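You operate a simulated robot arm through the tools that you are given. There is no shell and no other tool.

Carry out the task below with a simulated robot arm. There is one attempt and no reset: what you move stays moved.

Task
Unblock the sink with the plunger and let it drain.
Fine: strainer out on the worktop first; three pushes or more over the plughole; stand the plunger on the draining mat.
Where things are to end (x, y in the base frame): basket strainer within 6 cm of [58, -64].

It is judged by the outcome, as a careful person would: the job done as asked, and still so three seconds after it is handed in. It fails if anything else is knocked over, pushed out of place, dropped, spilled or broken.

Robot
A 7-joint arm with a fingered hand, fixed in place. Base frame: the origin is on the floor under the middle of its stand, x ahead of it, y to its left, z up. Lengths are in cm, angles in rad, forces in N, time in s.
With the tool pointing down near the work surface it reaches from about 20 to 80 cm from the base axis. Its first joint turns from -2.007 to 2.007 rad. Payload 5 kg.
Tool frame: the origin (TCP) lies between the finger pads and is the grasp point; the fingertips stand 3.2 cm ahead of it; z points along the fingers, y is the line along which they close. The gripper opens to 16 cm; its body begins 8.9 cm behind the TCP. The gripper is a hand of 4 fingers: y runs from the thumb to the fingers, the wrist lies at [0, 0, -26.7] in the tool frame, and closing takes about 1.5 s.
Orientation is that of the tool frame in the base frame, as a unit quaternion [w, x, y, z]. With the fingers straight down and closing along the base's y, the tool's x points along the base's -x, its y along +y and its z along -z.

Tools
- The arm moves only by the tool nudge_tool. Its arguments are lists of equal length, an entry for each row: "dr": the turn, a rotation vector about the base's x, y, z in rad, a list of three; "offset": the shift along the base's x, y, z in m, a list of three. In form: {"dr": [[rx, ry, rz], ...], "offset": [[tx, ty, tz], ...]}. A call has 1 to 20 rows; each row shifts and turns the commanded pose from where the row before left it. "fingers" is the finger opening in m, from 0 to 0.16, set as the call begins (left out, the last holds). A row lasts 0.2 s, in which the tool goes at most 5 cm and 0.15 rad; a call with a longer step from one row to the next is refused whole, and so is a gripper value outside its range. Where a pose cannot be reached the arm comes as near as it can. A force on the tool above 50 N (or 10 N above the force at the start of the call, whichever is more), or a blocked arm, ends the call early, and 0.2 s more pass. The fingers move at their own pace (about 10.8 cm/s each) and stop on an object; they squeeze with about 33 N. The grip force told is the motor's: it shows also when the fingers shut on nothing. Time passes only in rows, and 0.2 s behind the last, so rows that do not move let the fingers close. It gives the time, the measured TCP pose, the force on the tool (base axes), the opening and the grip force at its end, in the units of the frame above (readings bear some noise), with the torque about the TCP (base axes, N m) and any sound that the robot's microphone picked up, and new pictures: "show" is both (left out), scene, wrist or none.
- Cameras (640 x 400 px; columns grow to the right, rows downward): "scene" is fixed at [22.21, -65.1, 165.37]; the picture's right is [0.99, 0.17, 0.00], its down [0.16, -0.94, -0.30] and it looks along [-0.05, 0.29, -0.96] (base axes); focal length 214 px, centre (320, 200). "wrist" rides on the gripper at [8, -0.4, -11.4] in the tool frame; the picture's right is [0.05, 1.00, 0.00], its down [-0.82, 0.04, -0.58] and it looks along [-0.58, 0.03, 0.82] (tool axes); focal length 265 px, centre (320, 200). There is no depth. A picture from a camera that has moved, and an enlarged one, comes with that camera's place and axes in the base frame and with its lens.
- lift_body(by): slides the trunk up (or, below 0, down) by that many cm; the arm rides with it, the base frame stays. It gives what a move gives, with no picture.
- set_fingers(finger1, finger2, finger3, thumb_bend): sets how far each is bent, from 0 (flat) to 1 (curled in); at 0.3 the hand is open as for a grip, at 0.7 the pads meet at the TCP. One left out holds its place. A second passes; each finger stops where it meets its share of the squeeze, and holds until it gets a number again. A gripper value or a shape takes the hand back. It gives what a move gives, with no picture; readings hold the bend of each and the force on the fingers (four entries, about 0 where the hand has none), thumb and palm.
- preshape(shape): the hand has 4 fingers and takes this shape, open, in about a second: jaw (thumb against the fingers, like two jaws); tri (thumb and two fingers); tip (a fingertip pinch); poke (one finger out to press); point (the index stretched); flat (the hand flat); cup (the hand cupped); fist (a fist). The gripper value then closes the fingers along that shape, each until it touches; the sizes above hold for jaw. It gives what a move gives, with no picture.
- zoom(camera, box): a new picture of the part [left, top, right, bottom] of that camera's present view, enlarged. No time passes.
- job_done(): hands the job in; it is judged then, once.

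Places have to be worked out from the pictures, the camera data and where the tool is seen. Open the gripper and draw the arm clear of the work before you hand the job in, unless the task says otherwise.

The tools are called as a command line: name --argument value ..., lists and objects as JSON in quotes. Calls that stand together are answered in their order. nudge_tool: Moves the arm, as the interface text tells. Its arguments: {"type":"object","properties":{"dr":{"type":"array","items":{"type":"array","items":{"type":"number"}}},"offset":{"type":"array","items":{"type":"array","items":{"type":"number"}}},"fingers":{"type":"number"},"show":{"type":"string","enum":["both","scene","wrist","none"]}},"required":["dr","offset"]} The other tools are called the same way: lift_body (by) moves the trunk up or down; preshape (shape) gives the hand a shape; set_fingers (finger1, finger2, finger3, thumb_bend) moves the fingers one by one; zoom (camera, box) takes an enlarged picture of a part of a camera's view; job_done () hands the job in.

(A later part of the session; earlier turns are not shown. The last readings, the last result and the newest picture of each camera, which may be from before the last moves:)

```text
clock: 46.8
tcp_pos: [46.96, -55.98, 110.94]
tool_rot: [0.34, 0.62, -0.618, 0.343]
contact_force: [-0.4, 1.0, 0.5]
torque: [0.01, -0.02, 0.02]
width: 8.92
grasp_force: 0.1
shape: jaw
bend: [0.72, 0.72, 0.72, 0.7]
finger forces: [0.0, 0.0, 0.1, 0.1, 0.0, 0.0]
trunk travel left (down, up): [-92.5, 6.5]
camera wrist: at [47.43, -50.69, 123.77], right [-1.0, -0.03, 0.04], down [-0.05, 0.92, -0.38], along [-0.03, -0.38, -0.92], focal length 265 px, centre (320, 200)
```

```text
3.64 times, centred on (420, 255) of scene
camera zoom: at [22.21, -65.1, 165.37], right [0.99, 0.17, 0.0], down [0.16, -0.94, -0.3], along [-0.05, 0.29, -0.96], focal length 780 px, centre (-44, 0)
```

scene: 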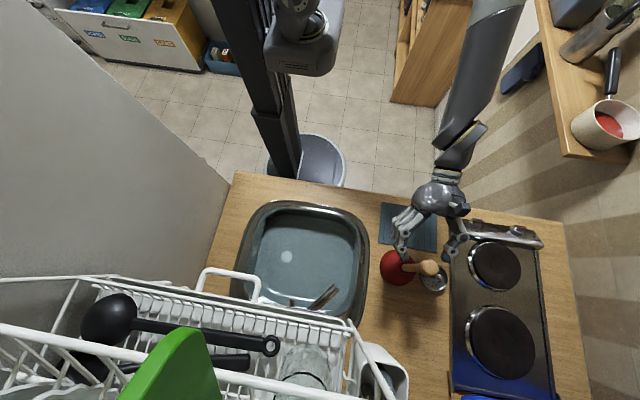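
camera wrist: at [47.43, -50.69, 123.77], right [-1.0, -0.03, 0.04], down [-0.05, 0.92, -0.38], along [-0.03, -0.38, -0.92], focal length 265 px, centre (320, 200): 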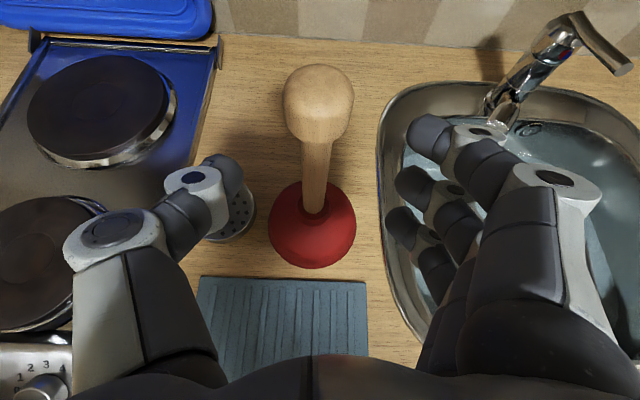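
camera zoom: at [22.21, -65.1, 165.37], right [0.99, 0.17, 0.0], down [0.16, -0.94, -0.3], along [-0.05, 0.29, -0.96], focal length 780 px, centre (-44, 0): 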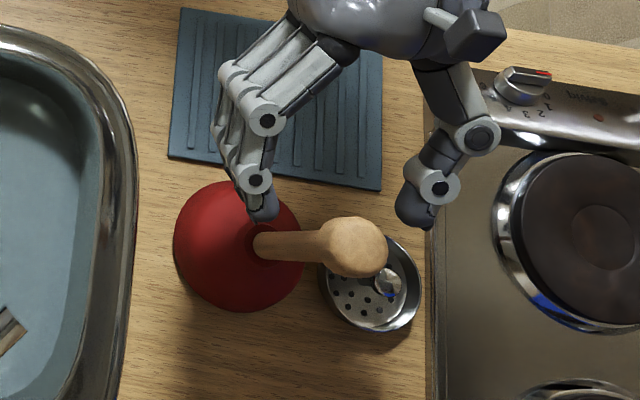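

The bulb is centred in x, at about (47.2, -61.4, 111.3). I advance 4.8 cm and up 0.5 cm so it sits just ahead of the TCP.

nudge_tool --dr '[[0, 0, 0], [0, 0, 0], [0, 0, 0], [0, 0, 0]]' --offset '[[0, -0.016, 0.002], [0, -0.016, 0.002], [0, -0.016, 0.001], [0, 0, 0]]' --show "both"

zoom --camera "scene" --box '[360, 200, 480, 310]'

```text
clock: 47.8
tcp_pos: [47.12, -60.81, 111.41]
tool_rot: [0.34, 0.62, -0.618, 0.343]
contact_force: [0.3, 0.4, -0.9]
torque: [0.0, 0.02, -0.01]
width: 8.91
grasp_force: 0.0
shape: jaw
bend: [0.72, 0.72, 0.72, 0.7]
finger forces: [0.1, 0.1, 0.0, 0.0, 0.1, 0.0]
trunk travel left (down, up): [-92.5, 6.5]
camera wrist: at [47.52, -55.51, 124.18], right [-1.0, -0.03, 0.04], down [-0.04, 0.92, -0.38], along [-0.03, -0.38, -0.92], focal length 265 px, centre (320, 200)
```

scene: 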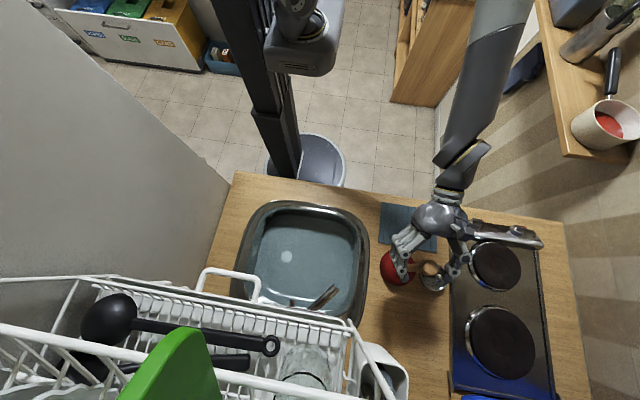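
wrist: 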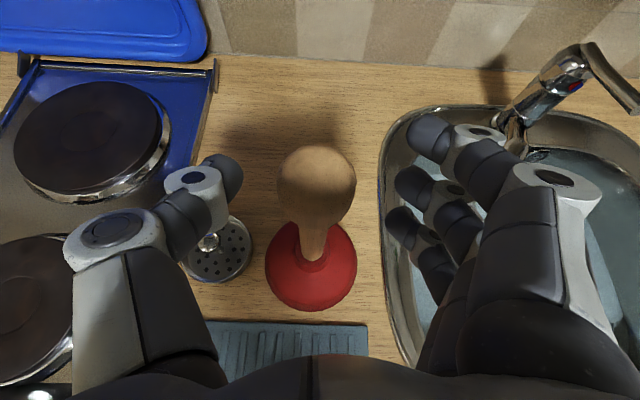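

```text
3.64 times, centred on (420, 255) of scene
camera zoom: at [22.21, -65.1, 165.37], right [0.99, 0.17, 0.0], down [0.16, -0.94, -0.3], along [-0.05, 0.29, -0.96], focal length 780 px, centre (-44, 0)
```

zoom: 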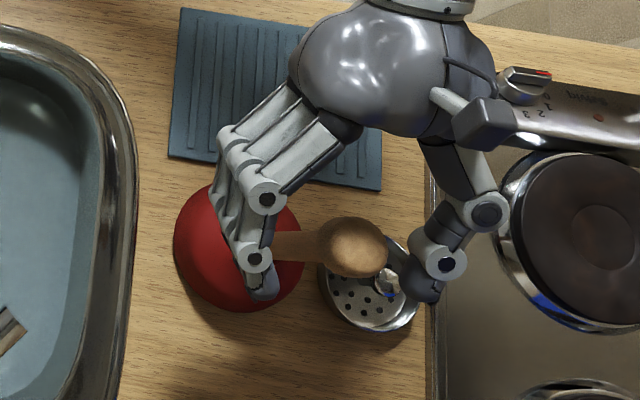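

The bulb is right between the thumb and the middle finger, 0.9 cm ahead of the TCP. I close on it.

nudge_tool --dr '[[0, 0, 0], [0, 0, 0], [0, 0, 0], [0, 0, 0], [0, 0, 0], [0, 0, 0], [0, 0, 0]]' --offset '[[0, 0, 0], [0, 0, 0], [0, 0, 0], [0, 0, 0], [0, 0, 0], [0, 0, 0], [0, 0, 0]]' --fingers 0.0 --show "both"

zoom --camera "scene" --box '[360, 200, 480, 310]'

```text
clock: 49.4
tcp_pos: [47.11, -60.86, 111.31]
tool_rot: [0.34, 0.62, -0.618, 0.343]
contact_force: [-2.2, 0.4, -0.8]
torque: [0.19, 0.37, -0.02]
width: 0.99
grasp_force: 32.8
shape: jaw
bend: [0.68, 0.7, 0.72, 0.73]
finger forces: [7.0, 8.1, 12.1, 0.0, 25.8, 0.0]
trunk travel left (down, up): [-92.5, 6.5]
camera wrist: at [47.48, -55.55, 124.17], right [-1.0, -0.03, 0.04], down [-0.04, 0.92, -0.38], along [-0.03, -0.38, -0.92], focal length 265 px, centre (320, 200)
```

scene: 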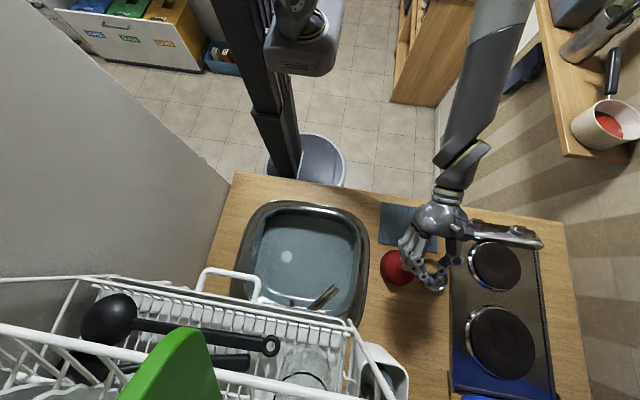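
wrist: 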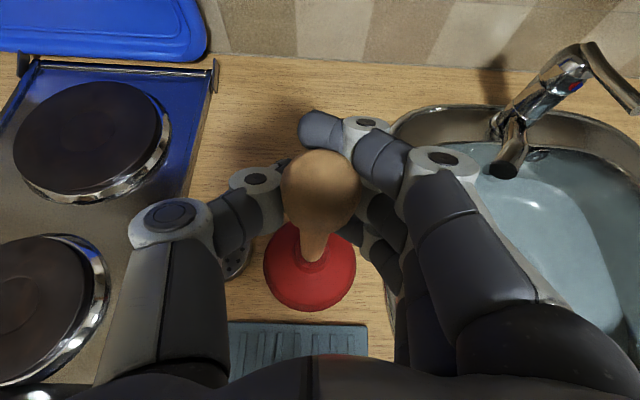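

```text
3.64 times, centred on (420, 255) of scene
camera zoom: at [22.21, -65.1, 165.37], right [0.99, 0.17, 0.0], down [0.16, -0.94, -0.3], along [-0.05, 0.29, -0.96], focal length 780 px, centre (-44, 0)
```

zoom: 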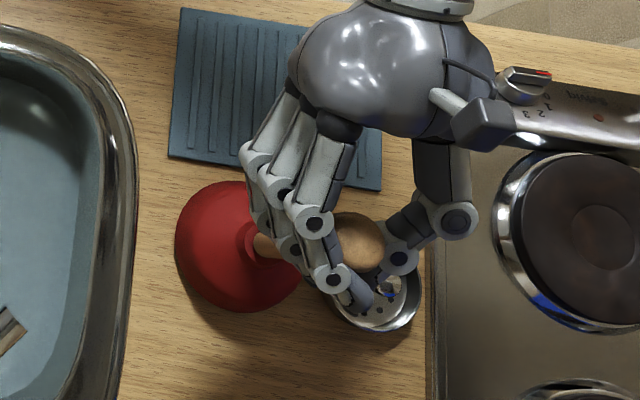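

All three fingers (7, 8, 12 N) and the thumb (26 N) press on the bulb now. I lift slowly and check the hang.

nudge_tool --dr '[[0, 0, 0], [0, 0, 0], [0, 0, 0], [0, 0, 0], [0, 0, 0]]' --offset '[[0, 0, 0.005], [0, 0, 0.008], [0, 0, 0.01], [0, 0, 0.007], [0, 0, 0]]' --show "both"

zoom --camera "scene" --box '[360, 200, 480, 310]'

```text
clock: 50.6
tcp_pos: [47.1, -60.94, 114.4]
tool_rot: [0.34, 0.62, -0.619, 0.343]
contact_force: [0.6, 0.6, -2.3]
torque: [0.06, 0.13, 0.0]
width: 0.42
grasp_force: 32.8
shape: jaw
bend: [0.7, 0.71, 0.73, 0.74]
finger forces: [0.3, 0.1, 4.8, 0.0, 0.0, 0.0]
trunk travel left (down, up): [-92.5, 6.5]
camera wrist: at [47.48, -55.62, 127.17], right [-1.0, -0.03, 0.04], down [-0.04, 0.92, -0.38], along [-0.03, -0.38, -0.92], focal length 265 px, centre (320, 200)
```

scene: 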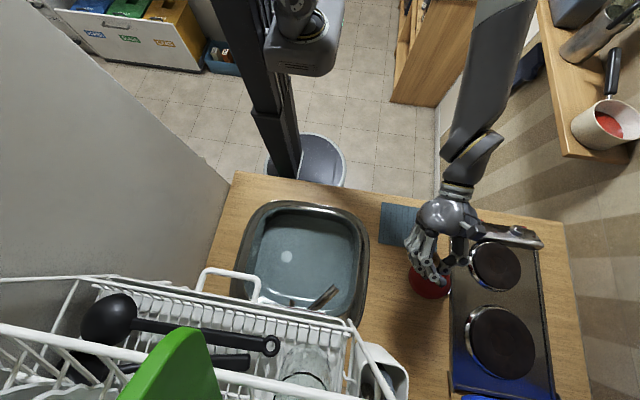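
wrist: 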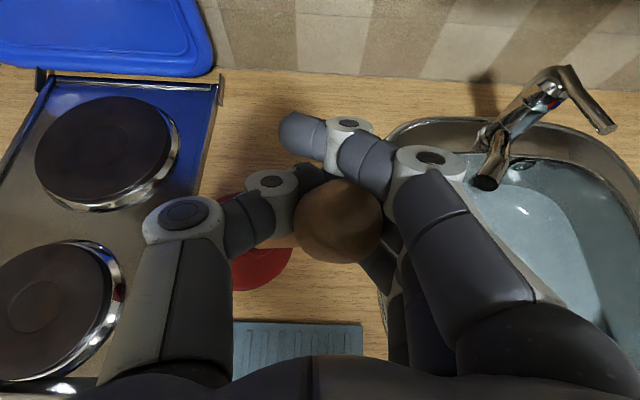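

```text
3.64 times, centred on (420, 255) of scene
camera zoom: at [22.21, -65.1, 165.37], right [0.99, 0.17, 0.0], down [0.16, -0.94, -0.3], along [-0.05, 0.29, -0.96], focal length 780 px, centre (-44, 0)
```

zoom: 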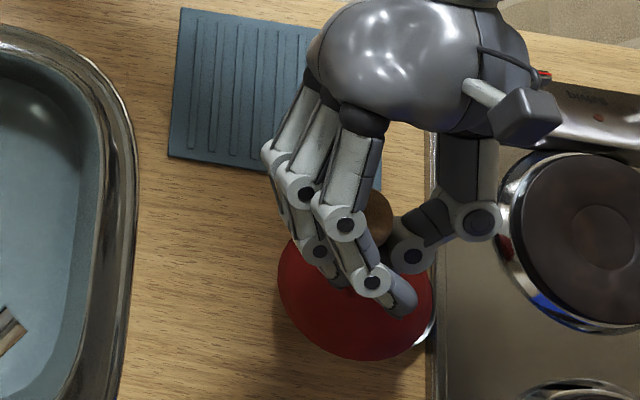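

It slipped back into the cage again and the cup has swung over the strainer. I raise the plunger straight up first to get clear of the strainer, then look.

nudge_tool --dr '[[0, 0, 0], [0, 0, 0], [0, 0, 0], [0, 0, 0], [0, 0, 0]]' --offset '[[0, 0, 0.01], [0, 0, 0.012], [0, 0, 0.015], [0, 0, 0.013], [0, 0, 0]]' --show "both"

zoom --camera "scene" --box '[370, 200, 490, 310]'

zoom --camera "wrist" --box '[200, 100, 480, 320]'

```text
clock: 51.8
tcp_pos: [47.09, -60.82, 119.39]
tool_rot: [0.341, 0.619, -0.618, 0.343]
contact_force: [0.3, 0.2, -2.0]
torque: [-0.02, 0.14, 0.02]
width: 0.47
grasp_force: 32.7
shape: jaw
bend: [0.7, 0.71, 0.73, 0.74]
finger forces: [0.1, 0.1, 4.6, 0.0, 0.0, 0.0]
trunk travel left (down, up): [-92.5, 6.5]
camera wrist: at [47.5, -55.66, 132.16], right [-1.0, -0.03, 0.04], down [-0.04, 0.92, -0.38], along [-0.03, -0.38, -0.92], focal length 265 px, centre (320, 200)
```

scene: 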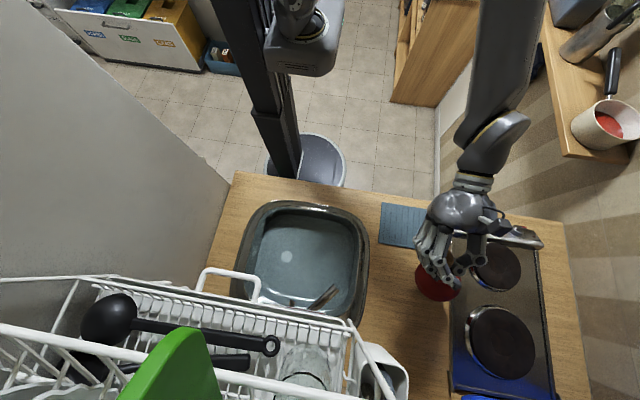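
wrist: 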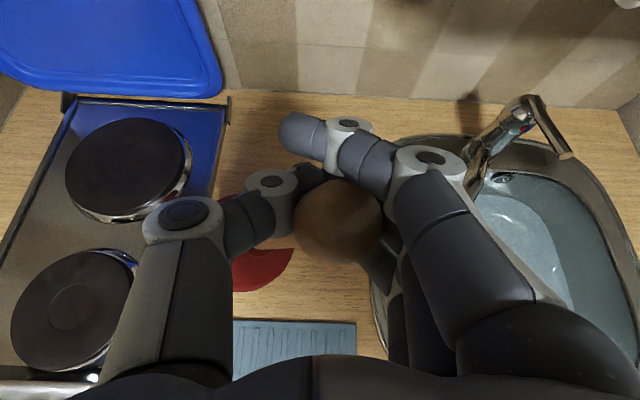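

```text
3.64 times, centred on (430, 255) of scene
camera zoom: at [22.21, -65.1, 165.37], right [0.99, 0.17, 0.0], down [0.16, -0.94, -0.3], along [-0.05, 0.29, -0.96], focal length 780 px, centre (-80, 0)
```

zoom: 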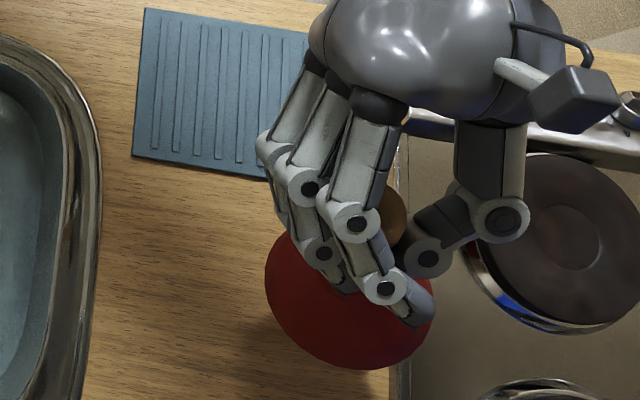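

```text
1.82 times, centred on (340, 210) of wrist
camera zoom: at [47.5, -55.66, 132.16], right [-1.0, -0.03, 0.04], down [-0.04, 0.92, -0.38], along [-0.03, -0.38, -0.92], focal length 483 px, centre (284, 182)
```

zoom: 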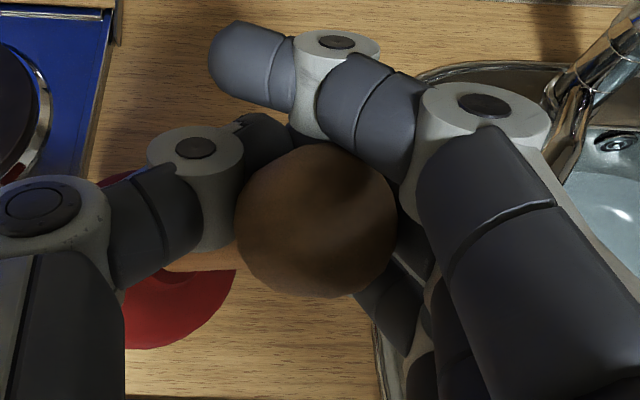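

The plunger hangs caged, leaning, but stable and clear of the strainer. I'll set it on the draining mat (free space, nearer the base) and re-grip it there with the knob in the palm: carry slowly to above the mat.

nudge_tool --dr '[[0, 0, 0], [0, 0, 0], [0, 0, 0], [0, 0, 0], [0, 0, 0], [0, 0, 0], [0, 0, 0], [0, 0, 0], [0, 0, 0], [0, 0, 0], [0, 0, 0]]' --offset '[[-0.004, 0.008, 0], [-0.005, 0.016, 0], [-0.005, 0.018, 0], [-0.005, 0.018, 0], [-0.005, 0.018, 0], [-0.005, 0.018, 0], [-0.004, 0.018, 0], [-0.003, 0.016, 0], [-0.002, 0.014, 0], [0, 0.008, 0], [0, 0, 0]]' --show "both"

zoom --camera "scene" --box '[360, 160, 480, 270]'

```text
clock: 54.2
tcp_pos: [43.35, -45.64, 119.44]
tool_rot: [0.34, 0.62, -0.618, 0.343]
contact_force: [0.0, 0.3, -2.3]
torque: [0.0, 0.18, 0.01]
width: 0.44
grasp_force: 33.3
shape: jaw
bend: [0.7, 0.71, 0.73, 0.74]
finger forces: [0.1, 0.0, 4.4, 0.1, 0.0, 0.0]
trunk travel left (down, up): [-92.5, 6.5]
camera wrist: at [43.72, -40.4, 132.17], right [-1.0, -0.03, 0.04], down [-0.04, 0.92, -0.38], along [-0.03, -0.38, -0.92], focal length 265 px, centre (320, 200)
```

scene: 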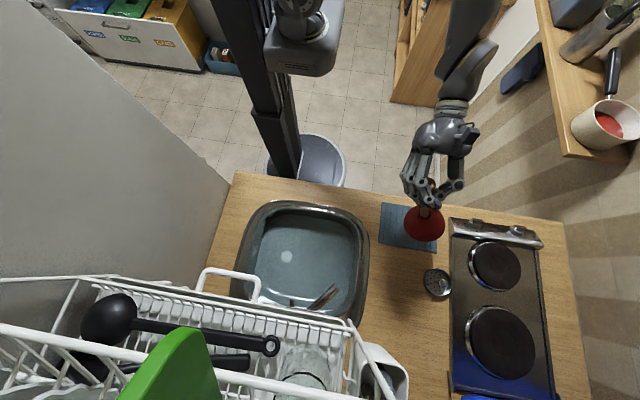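
wrist: 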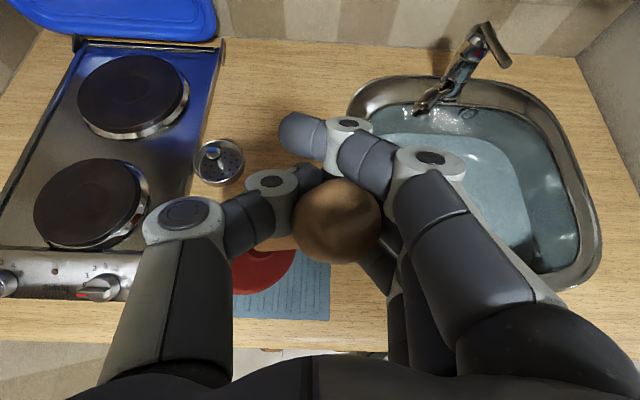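

```text
3.64 times, centred on (420, 215) of scene
camera zoom: at [22.21, -65.1, 165.37], right [0.99, 0.17, 0.0], down [0.16, -0.94, -0.3], along [-0.05, 0.29, -0.96], focal length 780 px, centre (-44, 146)
```

zoom: 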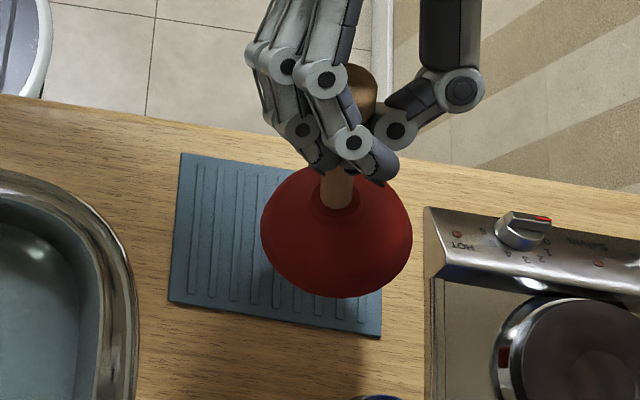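

I check the strainer, which may have been nudged by the swinging cup.

zoom --camera "scene" --box '[400, 240, 480, 320]'

zoom --camera "wrist" --box '[160, 110, 280, 210]'

```text
5.00 times, centred on (440, 280) of scene
camera zoom: at [22.21, -65.1, 165.37], right [0.99, 0.17, 0.0], down [0.16, -0.94, -0.3], along [-0.05, 0.29, -0.96], focal length 1072 px, centre (-280, -200)
```

zoom: 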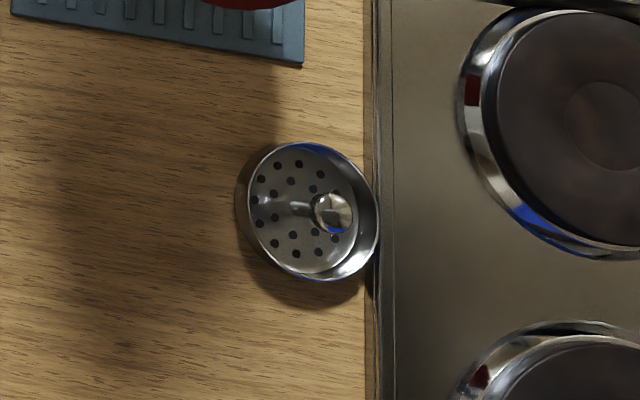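

```text
4.00 times, centred on (220, 160) of wrist
camera zoom: at [43.72, -40.4, 132.17], right [-1.0, -0.03, 0.04], down [-0.04, 0.92, -0.38], along [-0.03, -0.38, -0.92], focal length 1062 px, centre (720, 360)
```

zoom: 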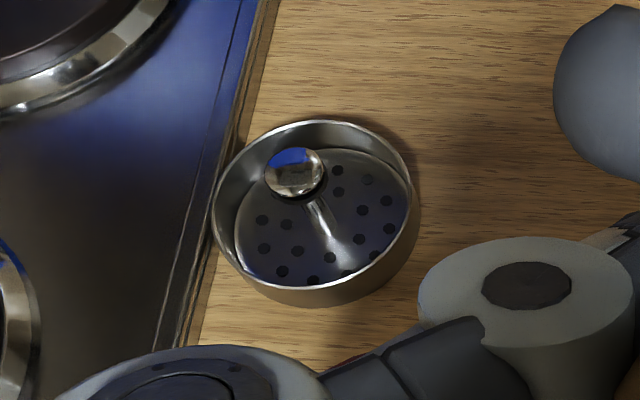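

The strainer is still upright at about (60.7, -63.6), within tolerance. Now I straighten the hanging plunger (leaning ~21° to -x, ~10° to +y) by rotating the hand while keeping the cup over the mat centre.

nudge_tool --dr '[[0.042, 0.0875, 0], [0.042, 0.0875, 0], [0.042, 0.0875, 0], [0.042, 0.0875, 0], [0, 0, 0]]' --offset '[[0.015, -0.0075, 0], [0.015, -0.0075, 0], [0.015, -0.0075, 0], [0.015, -0.0075, 0], [0, 0, 0]]' --show "both"

zoom --camera "scene" --box '[360, 160, 480, 270]'

```text
clock: 55.4
tcp_pos: [49.37, -48.65, 119.33]
tool_rot: [0.389, 0.697, -0.577, 0.176]
contact_force: [0.1, 0.1, -1.7]
torque: [-0.03, 0.05, 0.0]
width: 0.41
grasp_force: 33.2
shape: jaw
bend: [0.7, 0.71, 0.73, 0.73]
finger forces: [0.0, 0.0, 2.1, 0.0, 0.5, 0.0]
trunk travel left (down, up): [-92.5, 6.5]
camera wrist: at [54.22, -45.5, 132.0], right [-0.93, -0.07, 0.37], down [-0.15, 0.97, -0.19], along [-0.35, -0.23, -0.91], focal length 265 px, centre (320, 200)
```

scene: 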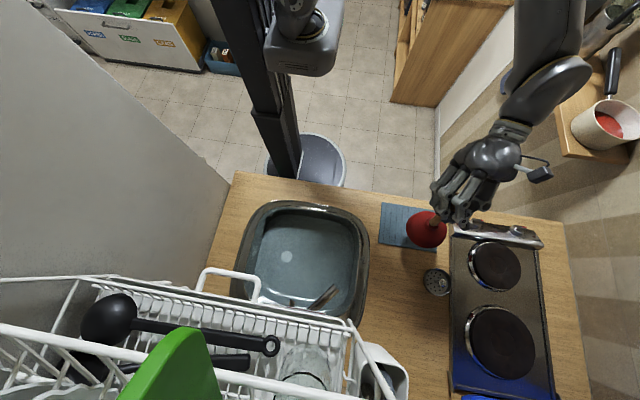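
wrist: 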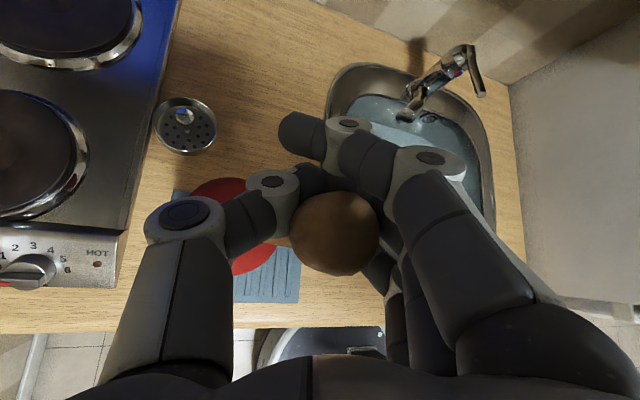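

```text
3.64 times, centred on (420, 215) of scene
camera zoom: at [22.21, -65.1, 165.37], right [0.99, 0.17, 0.0], down [0.16, -0.94, -0.3], along [-0.05, 0.29, -0.96], focal length 780 px, centre (-44, 146)
```

zoom: 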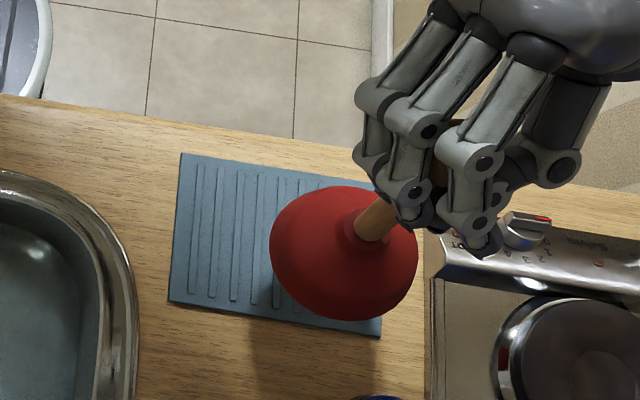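

The lean is down to ~9°/7°. I correct a little more, which also brings the cup to the middle of the mat, then lower towards it.

nudge_tool --dr '[[0.05, 0.075, 0], [0.05, 0.075, 0], [0, 0, 0], [0, 0, 0], [0, 0, 0], [0, 0, 0]]' --offset '[[0, 0, 0], [0, 0, 0], [0, 0, -0.01], [0, 0, -0.01], [0, 0, -0.01], [0, 0, 0]]' --show "both"

zoom --camera "scene" --box '[360, 160, 480, 270]'

```text
clock: 56.8
tcp_pos: [49.3, -48.66, 116.34]
tool_rot: [0.396, 0.726, -0.554, 0.097]
contact_force: [-0.6, -0.2, -0.2]
torque: [-0.02, 0.0, 0.0]
width: 0.38
grasp_force: 32.9
shape: jaw
bend: [0.7, 0.71, 0.74, 0.73]
finger forces: [0.0, 0.0, 0.0, 0.0, 0.0, 0.0]
trunk travel left (down, up): [-92.5, 6.5]
camera wrist: at [56.03, -46.83, 128.38], right [-0.86, -0.11, 0.5], down [-0.16, 0.98, -0.07], along [-0.48, -0.14, -0.86], focal length 265 px, centre (320, 200)
```

scene: 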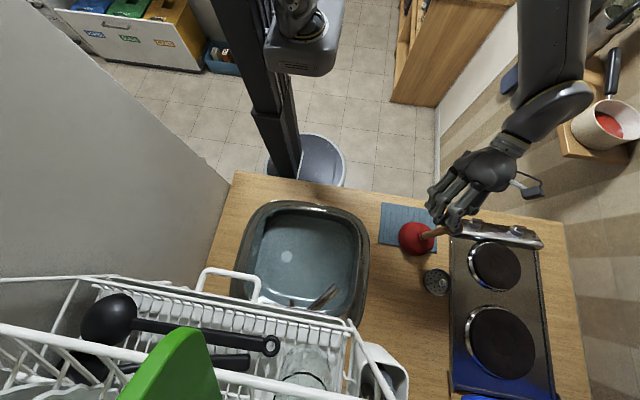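
wrist: 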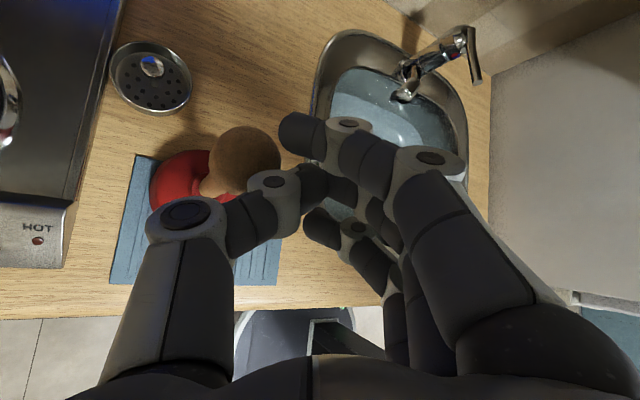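

```text
3.64 times, centred on (420, 215) of scene
camera zoom: at [22.21, -65.1, 165.37], right [0.99, 0.17, 0.0], down [0.16, -0.94, -0.3], along [-0.05, 0.29, -0.96], focal length 780 px, centre (-44, 146)
```

zoom: 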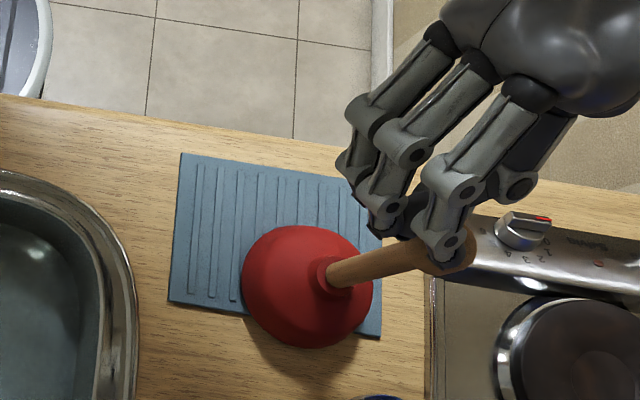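

The plunger slipped out of the cage and appears to be standing upright on the mat's edge by itself. I hold still for a moment and look again.

nudge_tool --dr '[[0, 0, 0]]' --offset '[[0, 0, 0]]' --show "both"

zoom --camera "scene" --box '[370, 180, 480, 280]'

zoom --camera "wrist" --box '[100, 80, 360, 260]'

```text
clock: 57.2
tcp_pos: [49.19, -48.76, 116.38]
tool_rot: [0.396, 0.727, -0.553, 0.095]
contact_force: [-0.3, -0.3, 0.5]
torque: [0.03, -0.01, 0.01]
width: 0.36
grasp_force: 32.9
shape: jaw
bend: [0.7, 0.71, 0.74, 0.73]
finger forces: [0.0, 0.1, 0.0, 0.1, 0.0, 0.1]
trunk travel left (down, up): [-92.5, 6.5]
camera wrist: at [56.04, -46.83, 128.39], right [-0.86, -0.11, 0.5], down [-0.16, 0.98, -0.07], along [-0.48, -0.14, -0.86], focal length 265 px, centre (320, 200)
```

scene: 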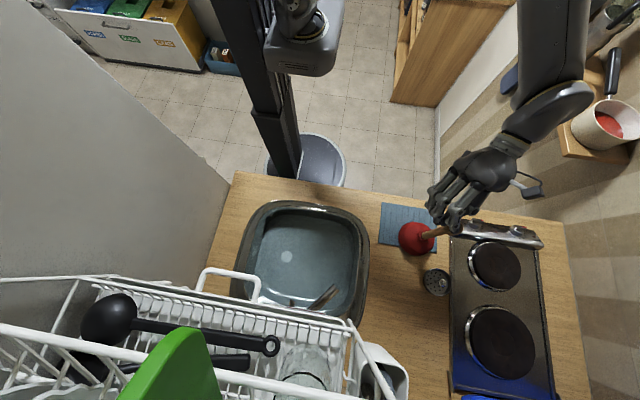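
wrist: 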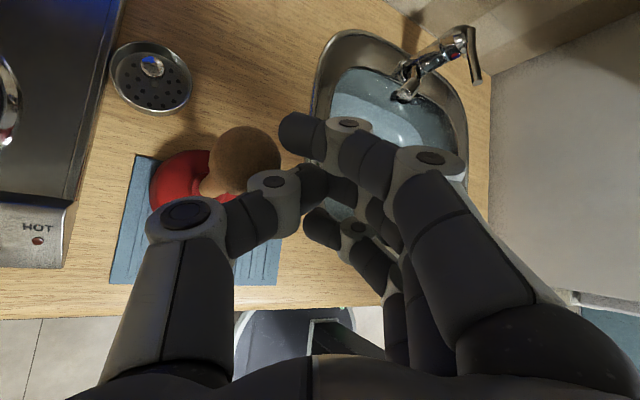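

```text
4.00 times, centred on (425, 230) of scene
camera zoom: at [22.21, -65.1, 165.37], right [0.99, 0.17, 0.0], down [0.16, -0.94, -0.3], along [-0.05, 0.29, -0.96], focal length 858 px, centre (-100, 80)
```

zoom: 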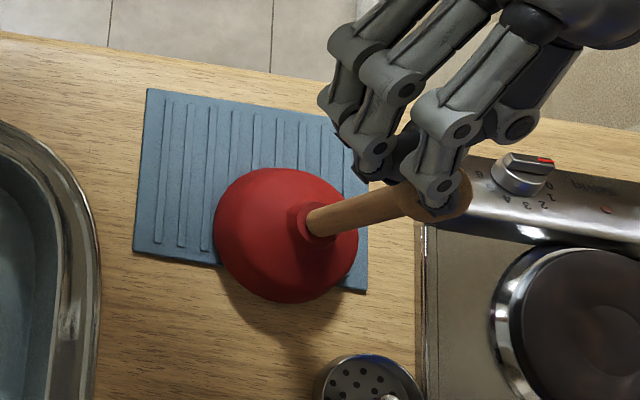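

```text
2.22 times, centred on (230, 170) of wrist
camera zoom: at [56.04, -46.83, 128.39], right [-0.86, -0.11, 0.5], down [-0.16, 0.98, -0.07], along [-0.48, -0.14, -0.86], focal length 590 px, centre (520, 267)
```

zoom: 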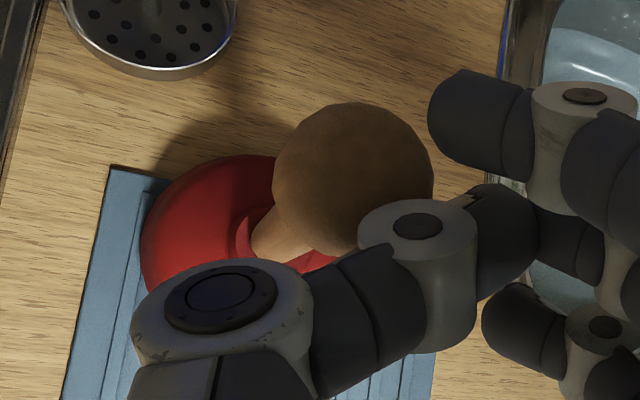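

The plunger stands still by itself at about (53, -50.8), free of the hand. I rise clear, then restore the hand to a ~15° tilt (nearly vertical) so I can grip with the knob in the palm and the fingertips on the handle below.

nudge_tool --dr '[[0, 0, 0], [0, 0, 0], [0, 0, 0], [0, 0, 0], [-0.05, -0.075, 0], [-0.05, -0.075, 0], [-0.042, -0.0875, 0], [-0.042, -0.0875, 0], [-0.042, -0.0875, 0], [-0.042, -0.0875, 0], [0.15, 0, 0], [0.15, 0, 0], [0.15, 0, 0], [0.15, 0, 0], [0.148, 0, 0], [0, 0, 0]]' --offset '[[0, 0, 0.015], [0, 0, 0.025], [0, 0, 0.03], [0, 0, 0.03], [0, 0.01, 0.01], [0, 0.01, 0.01], [0, 0.01, 0], [0, 0.01, 0], [0, 0, 0], [0, 0, 0], [0, 0, 0], [0, 0, 0], [0, 0, 0], [0, 0, 0], [0, 0, 0], [0, 0, 0]]' --show "both"

```text
clock: 60.6
tcp_pos: [48.77, -44.74, 128.75]
tool_rot: [0.087, 0.701, -0.701, 0.096]
contact_force: [-0.8, 1.0, 1.1]
torque: [-0.05, -0.03, -0.02]
width: 0.38
grasp_force: 33.3
shape: jaw
bend: [0.7, 0.71, 0.74, 0.73]
finger forces: [0.1, 0.0, 0.0, 0.1, 0.0, 0.0]
trunk travel left (down, up): [-92.5, 6.5]
camera wrist: at [49.11, -49.53, 141.69], right [-1.0, -0.05, 0.0], down [-0.05, 0.94, 0.35], along [-0.02, 0.35, -0.94], focal length 265 px, centre (320, 200)
```

scene: 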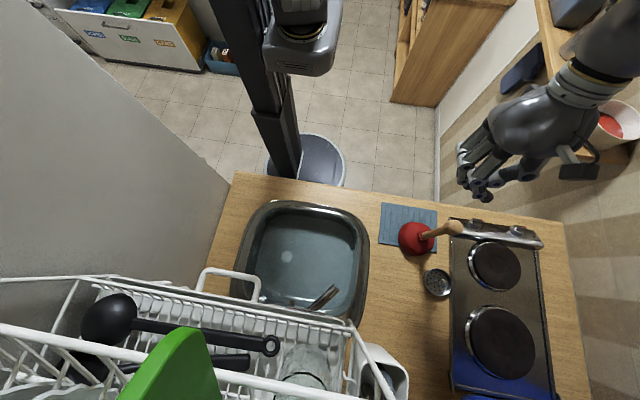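
wrist: 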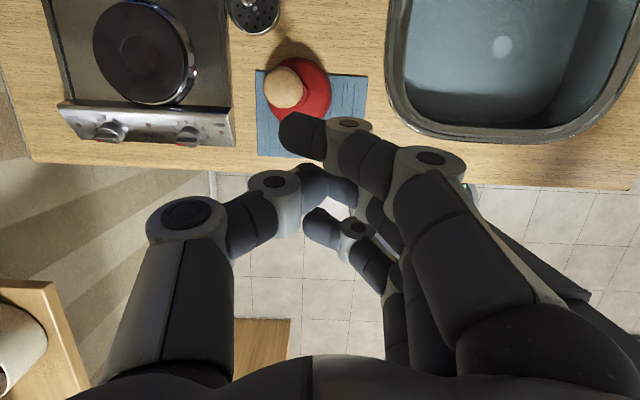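

The hand is at 15° tilt and the plunger is upright at (52.7, -50.9). I open to 10 cm and move directly above the knob.

nudge_tool --dr '[[0, 0, 0], [0, 0, 0], [0, 0, 0], [0, 0, 0], [0, 0, 0], [0, 0, 0], [0, 0, 0]]' --offset '[[0, 0, 0], [0.01, -0.015, 0], [0.015, -0.02, 0], [0.014, -0.02, -0.01], [0, -0.007, -0.025], [0, 0, -0.025], [0, 0, 0]]' --fingers 0.1 --show "both"

```text
clock: 62.2
tcp_pos: [53.13, -50.84, 122.43]
tool_rot: [0.09, 0.701, -0.701, 0.095]
contact_force: [-0.5, 0.2, 0.3]
torque: [0.04, 0.01, 0.0]
width: 9.99
grasp_force: 0.1
shape: jaw
bend: [0.7, 0.71, 0.71, 0.68]
finger forces: [0.0, 0.0, 0.1, 0.0, 0.1, 0.0]
trunk travel left (down, up): [-92.5, 6.5]
camera wrist: at [53.51, -55.75, 135.38], right [-1.0, -0.05, 0.01], down [-0.05, 0.94, 0.35], along [-0.02, 0.35, -0.94], focal length 265 px, centre (320, 200)
```

scene: 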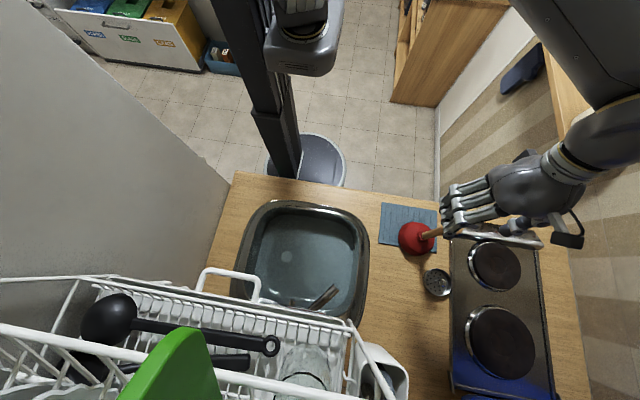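
wrist: 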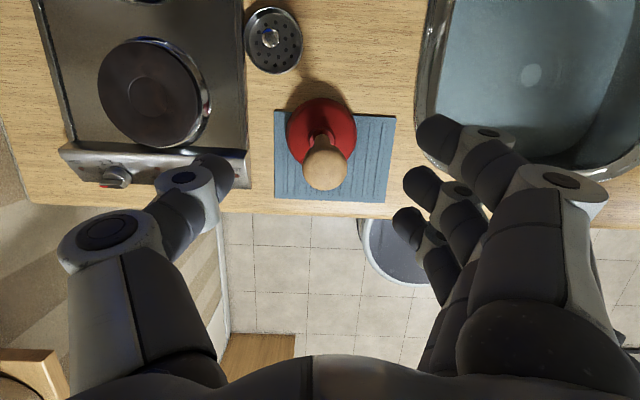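

The knob is centred between thumb and fingers, just ~0.3 cm to -x. I descend over it in steps, with a small x correction.

nudge_tool --dr '[[0, 0, 0], [0, 0, 0], [0, 0, 0], [0, 0, 0], [0, 0, 0], [0, 0, 0]]' --offset '[[-0.003, 0, -0.02], [0, 0, -0.025], [0, 0, -0.025], [0, 0, -0.025], [0, 0, -0.025], [0, 0, 0]]' --show "both"

```text
clock: 63.6
tcp_pos: [52.89, -50.92, 110.39]
tool_rot: [-0.091, -0.701, 0.701, -0.094]
contact_force: [-0.8, -0.5, 0.0]
torque: [0.0, -0.01, 0.0]
width: 9.97
grasp_force: 0.1
shape: jaw
bend: [0.7, 0.71, 0.71, 0.68]
finger forces: [0.0, 0.1, 0.0, 0.0, 0.0, 0.0]
trunk travel left (down, up): [-92.5, 6.5]
camera wrist: at [53.26, -55.78, 123.42], right [-1.0, -0.05, 0.01], down [-0.04, 0.94, 0.35], along [-0.02, 0.35, -0.94], focal length 265 px, centre (320, 200)
```

scene: 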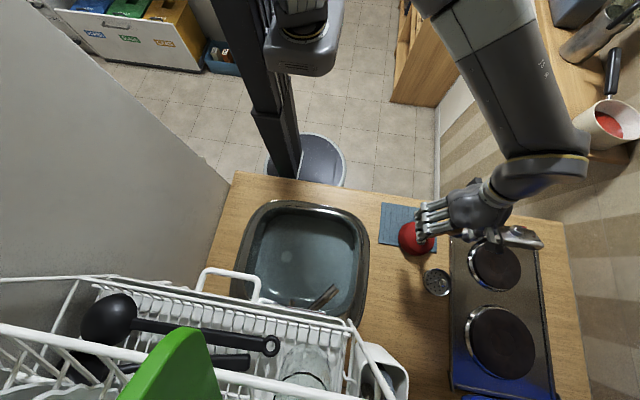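
wrist: 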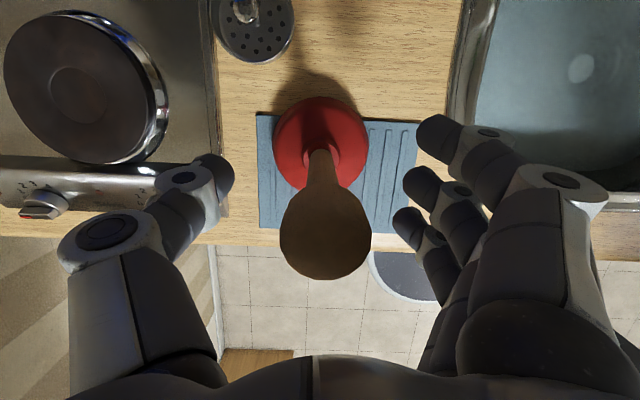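

The knob is at about (52.7, -49.8, 111.6). I continue down with a small +y correction until the knob almost reaches the palm.

nudge_tool --dr '[[0, 0, 0], [0, 0, 0], [0, 0, 0], [0, 0, 0], [0, 0, 0]]' --offset '[[-0.001, 0.003, -0.012], [0, 0.003, -0.012], [0, 0, -0.01], [0, 0, -0.006], [0, 0, 0]]' --show "both"

```text
clock: 64.8
tcp_pos: [52.76, -50.28, 106.5]
tool_rot: [-0.091, -0.701, 0.701, -0.094]
contact_force: [-0.4, -1.0, -0.6]
torque: [-0.02, 0.02, 0.01]
width: 9.99
grasp_force: 0.0
shape: jaw
bend: [0.7, 0.71, 0.71, 0.68]
finger forces: [0.0, 0.0, 0.0, 0.0, 0.1, 0.0]
trunk travel left (down, up): [-92.5, 6.5]
camera wrist: at [53.18, -55.19, 119.4], right [-1.0, -0.05, 0.01], down [-0.04, 0.94, 0.35], along [-0.03, 0.35, -0.94], focal length 265 px, centre (320, 200)
```

scene: 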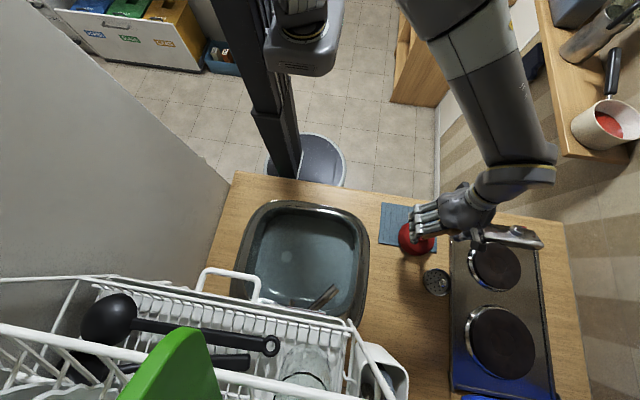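
wrist: 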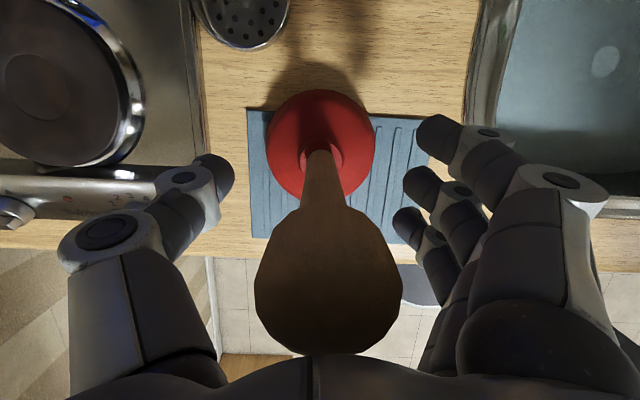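

The knob is just in front of the palm. I lower a bit more in 3 mm steps to feel the palm contact.

nudge_tool --dr '[[0, 0, 0], [0, 0, 0], [0, 0, 0], [0, 0, 0]]' --offset '[[0, 0, -0.003], [0, 0, -0.003], [0, 0, -0.003], [0, 0, 0]]' --show "none"

```text
clock: 65.8
tcp_pos: [52.77, -50.37, 105.61]
tool_rot: [-0.091, -0.701, 0.701, -0.094]
contact_force: [-0.3, 0.6, -0.2]
torque: [0.01, 0.01, 0.0]
width: 9.98
grasp_force: 0.1
shape: jaw
bend: [0.7, 0.71, 0.71, 0.68]
finger forces: [0.1, 0.1, 0.1, 0.1, 0.0, 0.1]
trunk travel left (down, up): [-92.5, 6.5]
```

No contact yet; I go on down in 3 mm steps.

nudge_tool --dr '[[0, 0, 0], [0, 0, 0], [0, 0, 0], [0, 0, 0]]' --offset '[[0, 0, -0.003], [0, 0, -0.003], [0, 0, -0.003], [0, 0, 0]]' --show "both"

```text
clock: 66.8
tcp_pos: [52.8, -50.37, 104.63]
tool_rot: [0.09, 0.701, -0.701, 0.093]
contact_force: [0.7, 0.4, 1.9]
torque: [-0.01, -0.03, 0.0]
width: 9.98
grasp_force: 0.2
shape: jaw
bend: [0.7, 0.71, 0.71, 0.68]
finger forces: [0.0, 0.0, 0.1, 0.0, 0.1, 2.1]
trunk travel left (down, up): [-92.5, 6.5]
camera wrist: at [53.19, -55.16, 117.64], right [-1.0, -0.05, 0.01], down [-0.04, 0.94, 0.35], along [-0.02, 0.35, -0.94], focal length 265 px, centre (320, 200)
```

scene: 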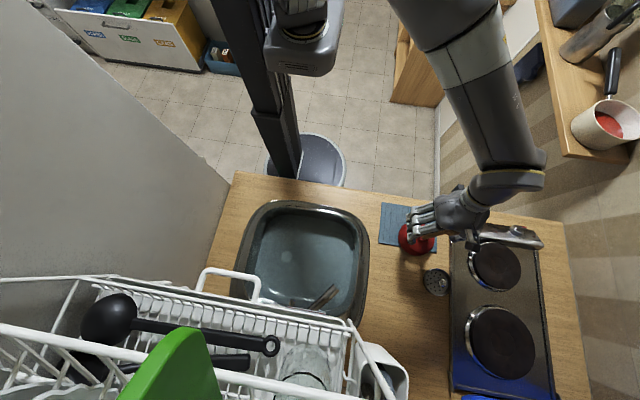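
wrist: 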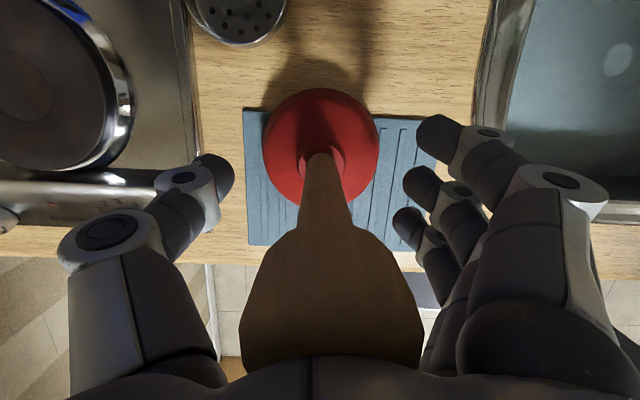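

Palm contact felt (2 N). Now I close the fingers around handle and knob.

nudge_tool --dr '[[0, 0, 0], [0, 0, 0], [0, 0, 0], [0, 0, 0], [0, 0, 0], [0, 0, 0], [0, 0, 0]]' --offset '[[0, 0, 0], [0, 0, 0], [0, 0, 0], [0, 0, 0], [0, 0, 0], [0, 0, 0], [0, 0, 0]]' --fingers 0.0 --show "both"

zoom --camera "scene" --box '[370, 180, 500, 290]'

```text
clock: 68.4
tcp_pos: [52.77, -50.38, 104.65]
tool_rot: [0.09, 0.701, -0.701, 0.093]
contact_force: [4.9, -0.4, 2.4]
torque: [-0.02, -0.32, 0.06]
width: 0.28
grasp_force: 32.9
shape: jaw
bend: [0.69, 0.72, 0.69, 0.7]
finger forces: [2.9, 16.6, 0.0, 0.0, 24.8, 1.2]
trunk travel left (down, up): [-92.5, 6.5]
camera wrist: at [53.25, -55.15, 117.61], right [-1.0, -0.05, 0.01], down [-0.05, 0.94, 0.35], along [-0.02, 0.35, -0.94], focal length 265 px, centre (320, 200)
```

scene: 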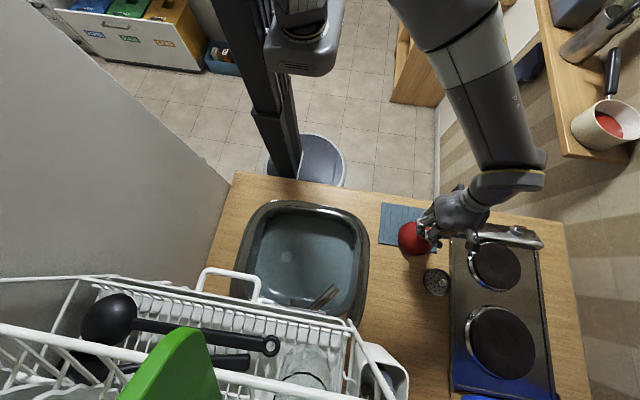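
wrist: 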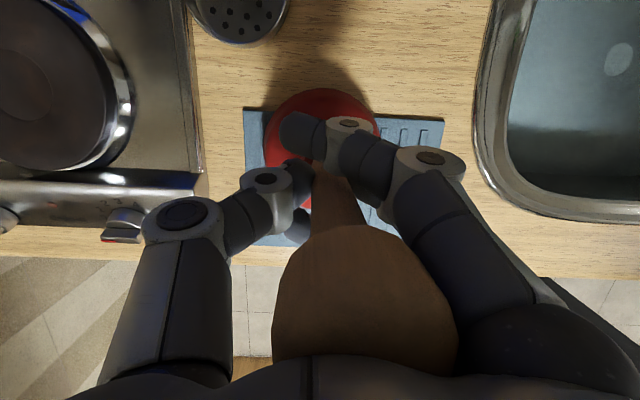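

```text
3.64 times, centred on (435, 235) of scene
camera zoom: at [22.21, -65.1, 165.37], right [0.99, 0.17, 0.0], down [0.16, -0.94, -0.3], along [-0.05, 0.29, -0.96], focal length 780 px, centre (-98, 73)
```

zoom: 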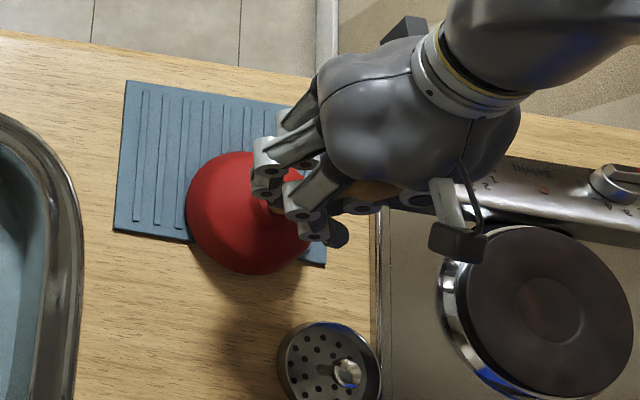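

Thumb (25 N) and middle finger (17 N) hold the handle, with the knob against the palm. I lift slowly and check.

nudge_tool --dr '[[0, 0, 0], [0, 0, 0], [0, 0, 0], [0, 0, 0], [0, 0, 0]]' --offset '[[0, 0, 0.004], [0, 0, 0.006], [0, 0, 0.008], [0, 0, 0.008], [0, 0, 0]]' --show "both"

zoom --camera "scene" --box '[370, 180, 500, 290]'

```text
clock: 69.6
tcp_pos: [52.79, -50.42, 107.26]
tool_rot: [0.089, 0.702, -0.701, 0.094]
contact_force: [-0.4, -0.1, -2.7]
torque: [-0.01, -0.02, 0.01]
width: 0.21
grasp_force: 32.8
shape: jaw
bend: [0.69, 0.72, 0.69, 0.7]
finger forces: [2.7, 17.8, 0.0, 0.0, 20.8, 1.0]
trunk travel left (down, up): [-92.5, 6.5]
camera wrist: at [53.22, -55.17, 120.16], right [-1.0, -0.05, 0.01], down [-0.04, 0.94, 0.35], along [-0.03, 0.35, -0.94], focal length 265 px, centre (320, 200)
```

scene: 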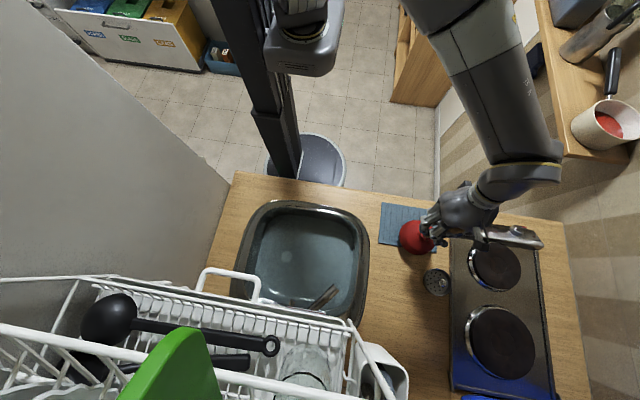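
wrist: 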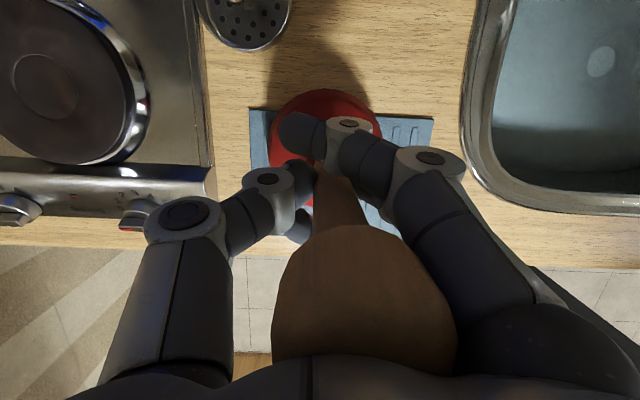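

```text
3.64 times, centred on (435, 235) of scene
camera zoom: at [22.21, -65.1, 165.37], right [0.99, 0.17, 0.0], down [0.16, -0.94, -0.3], along [-0.05, 0.29, -0.96], focal length 780 px, centre (-98, 73)
```

zoom: 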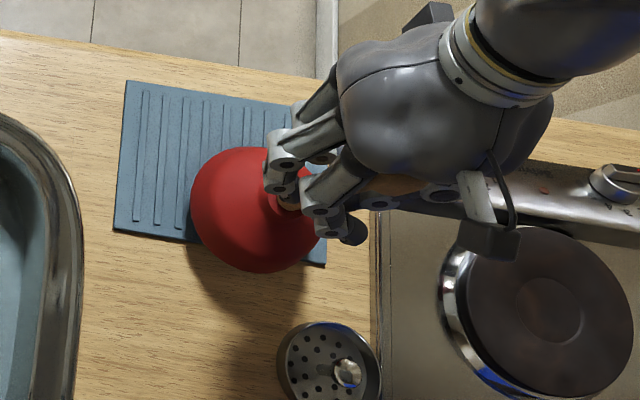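

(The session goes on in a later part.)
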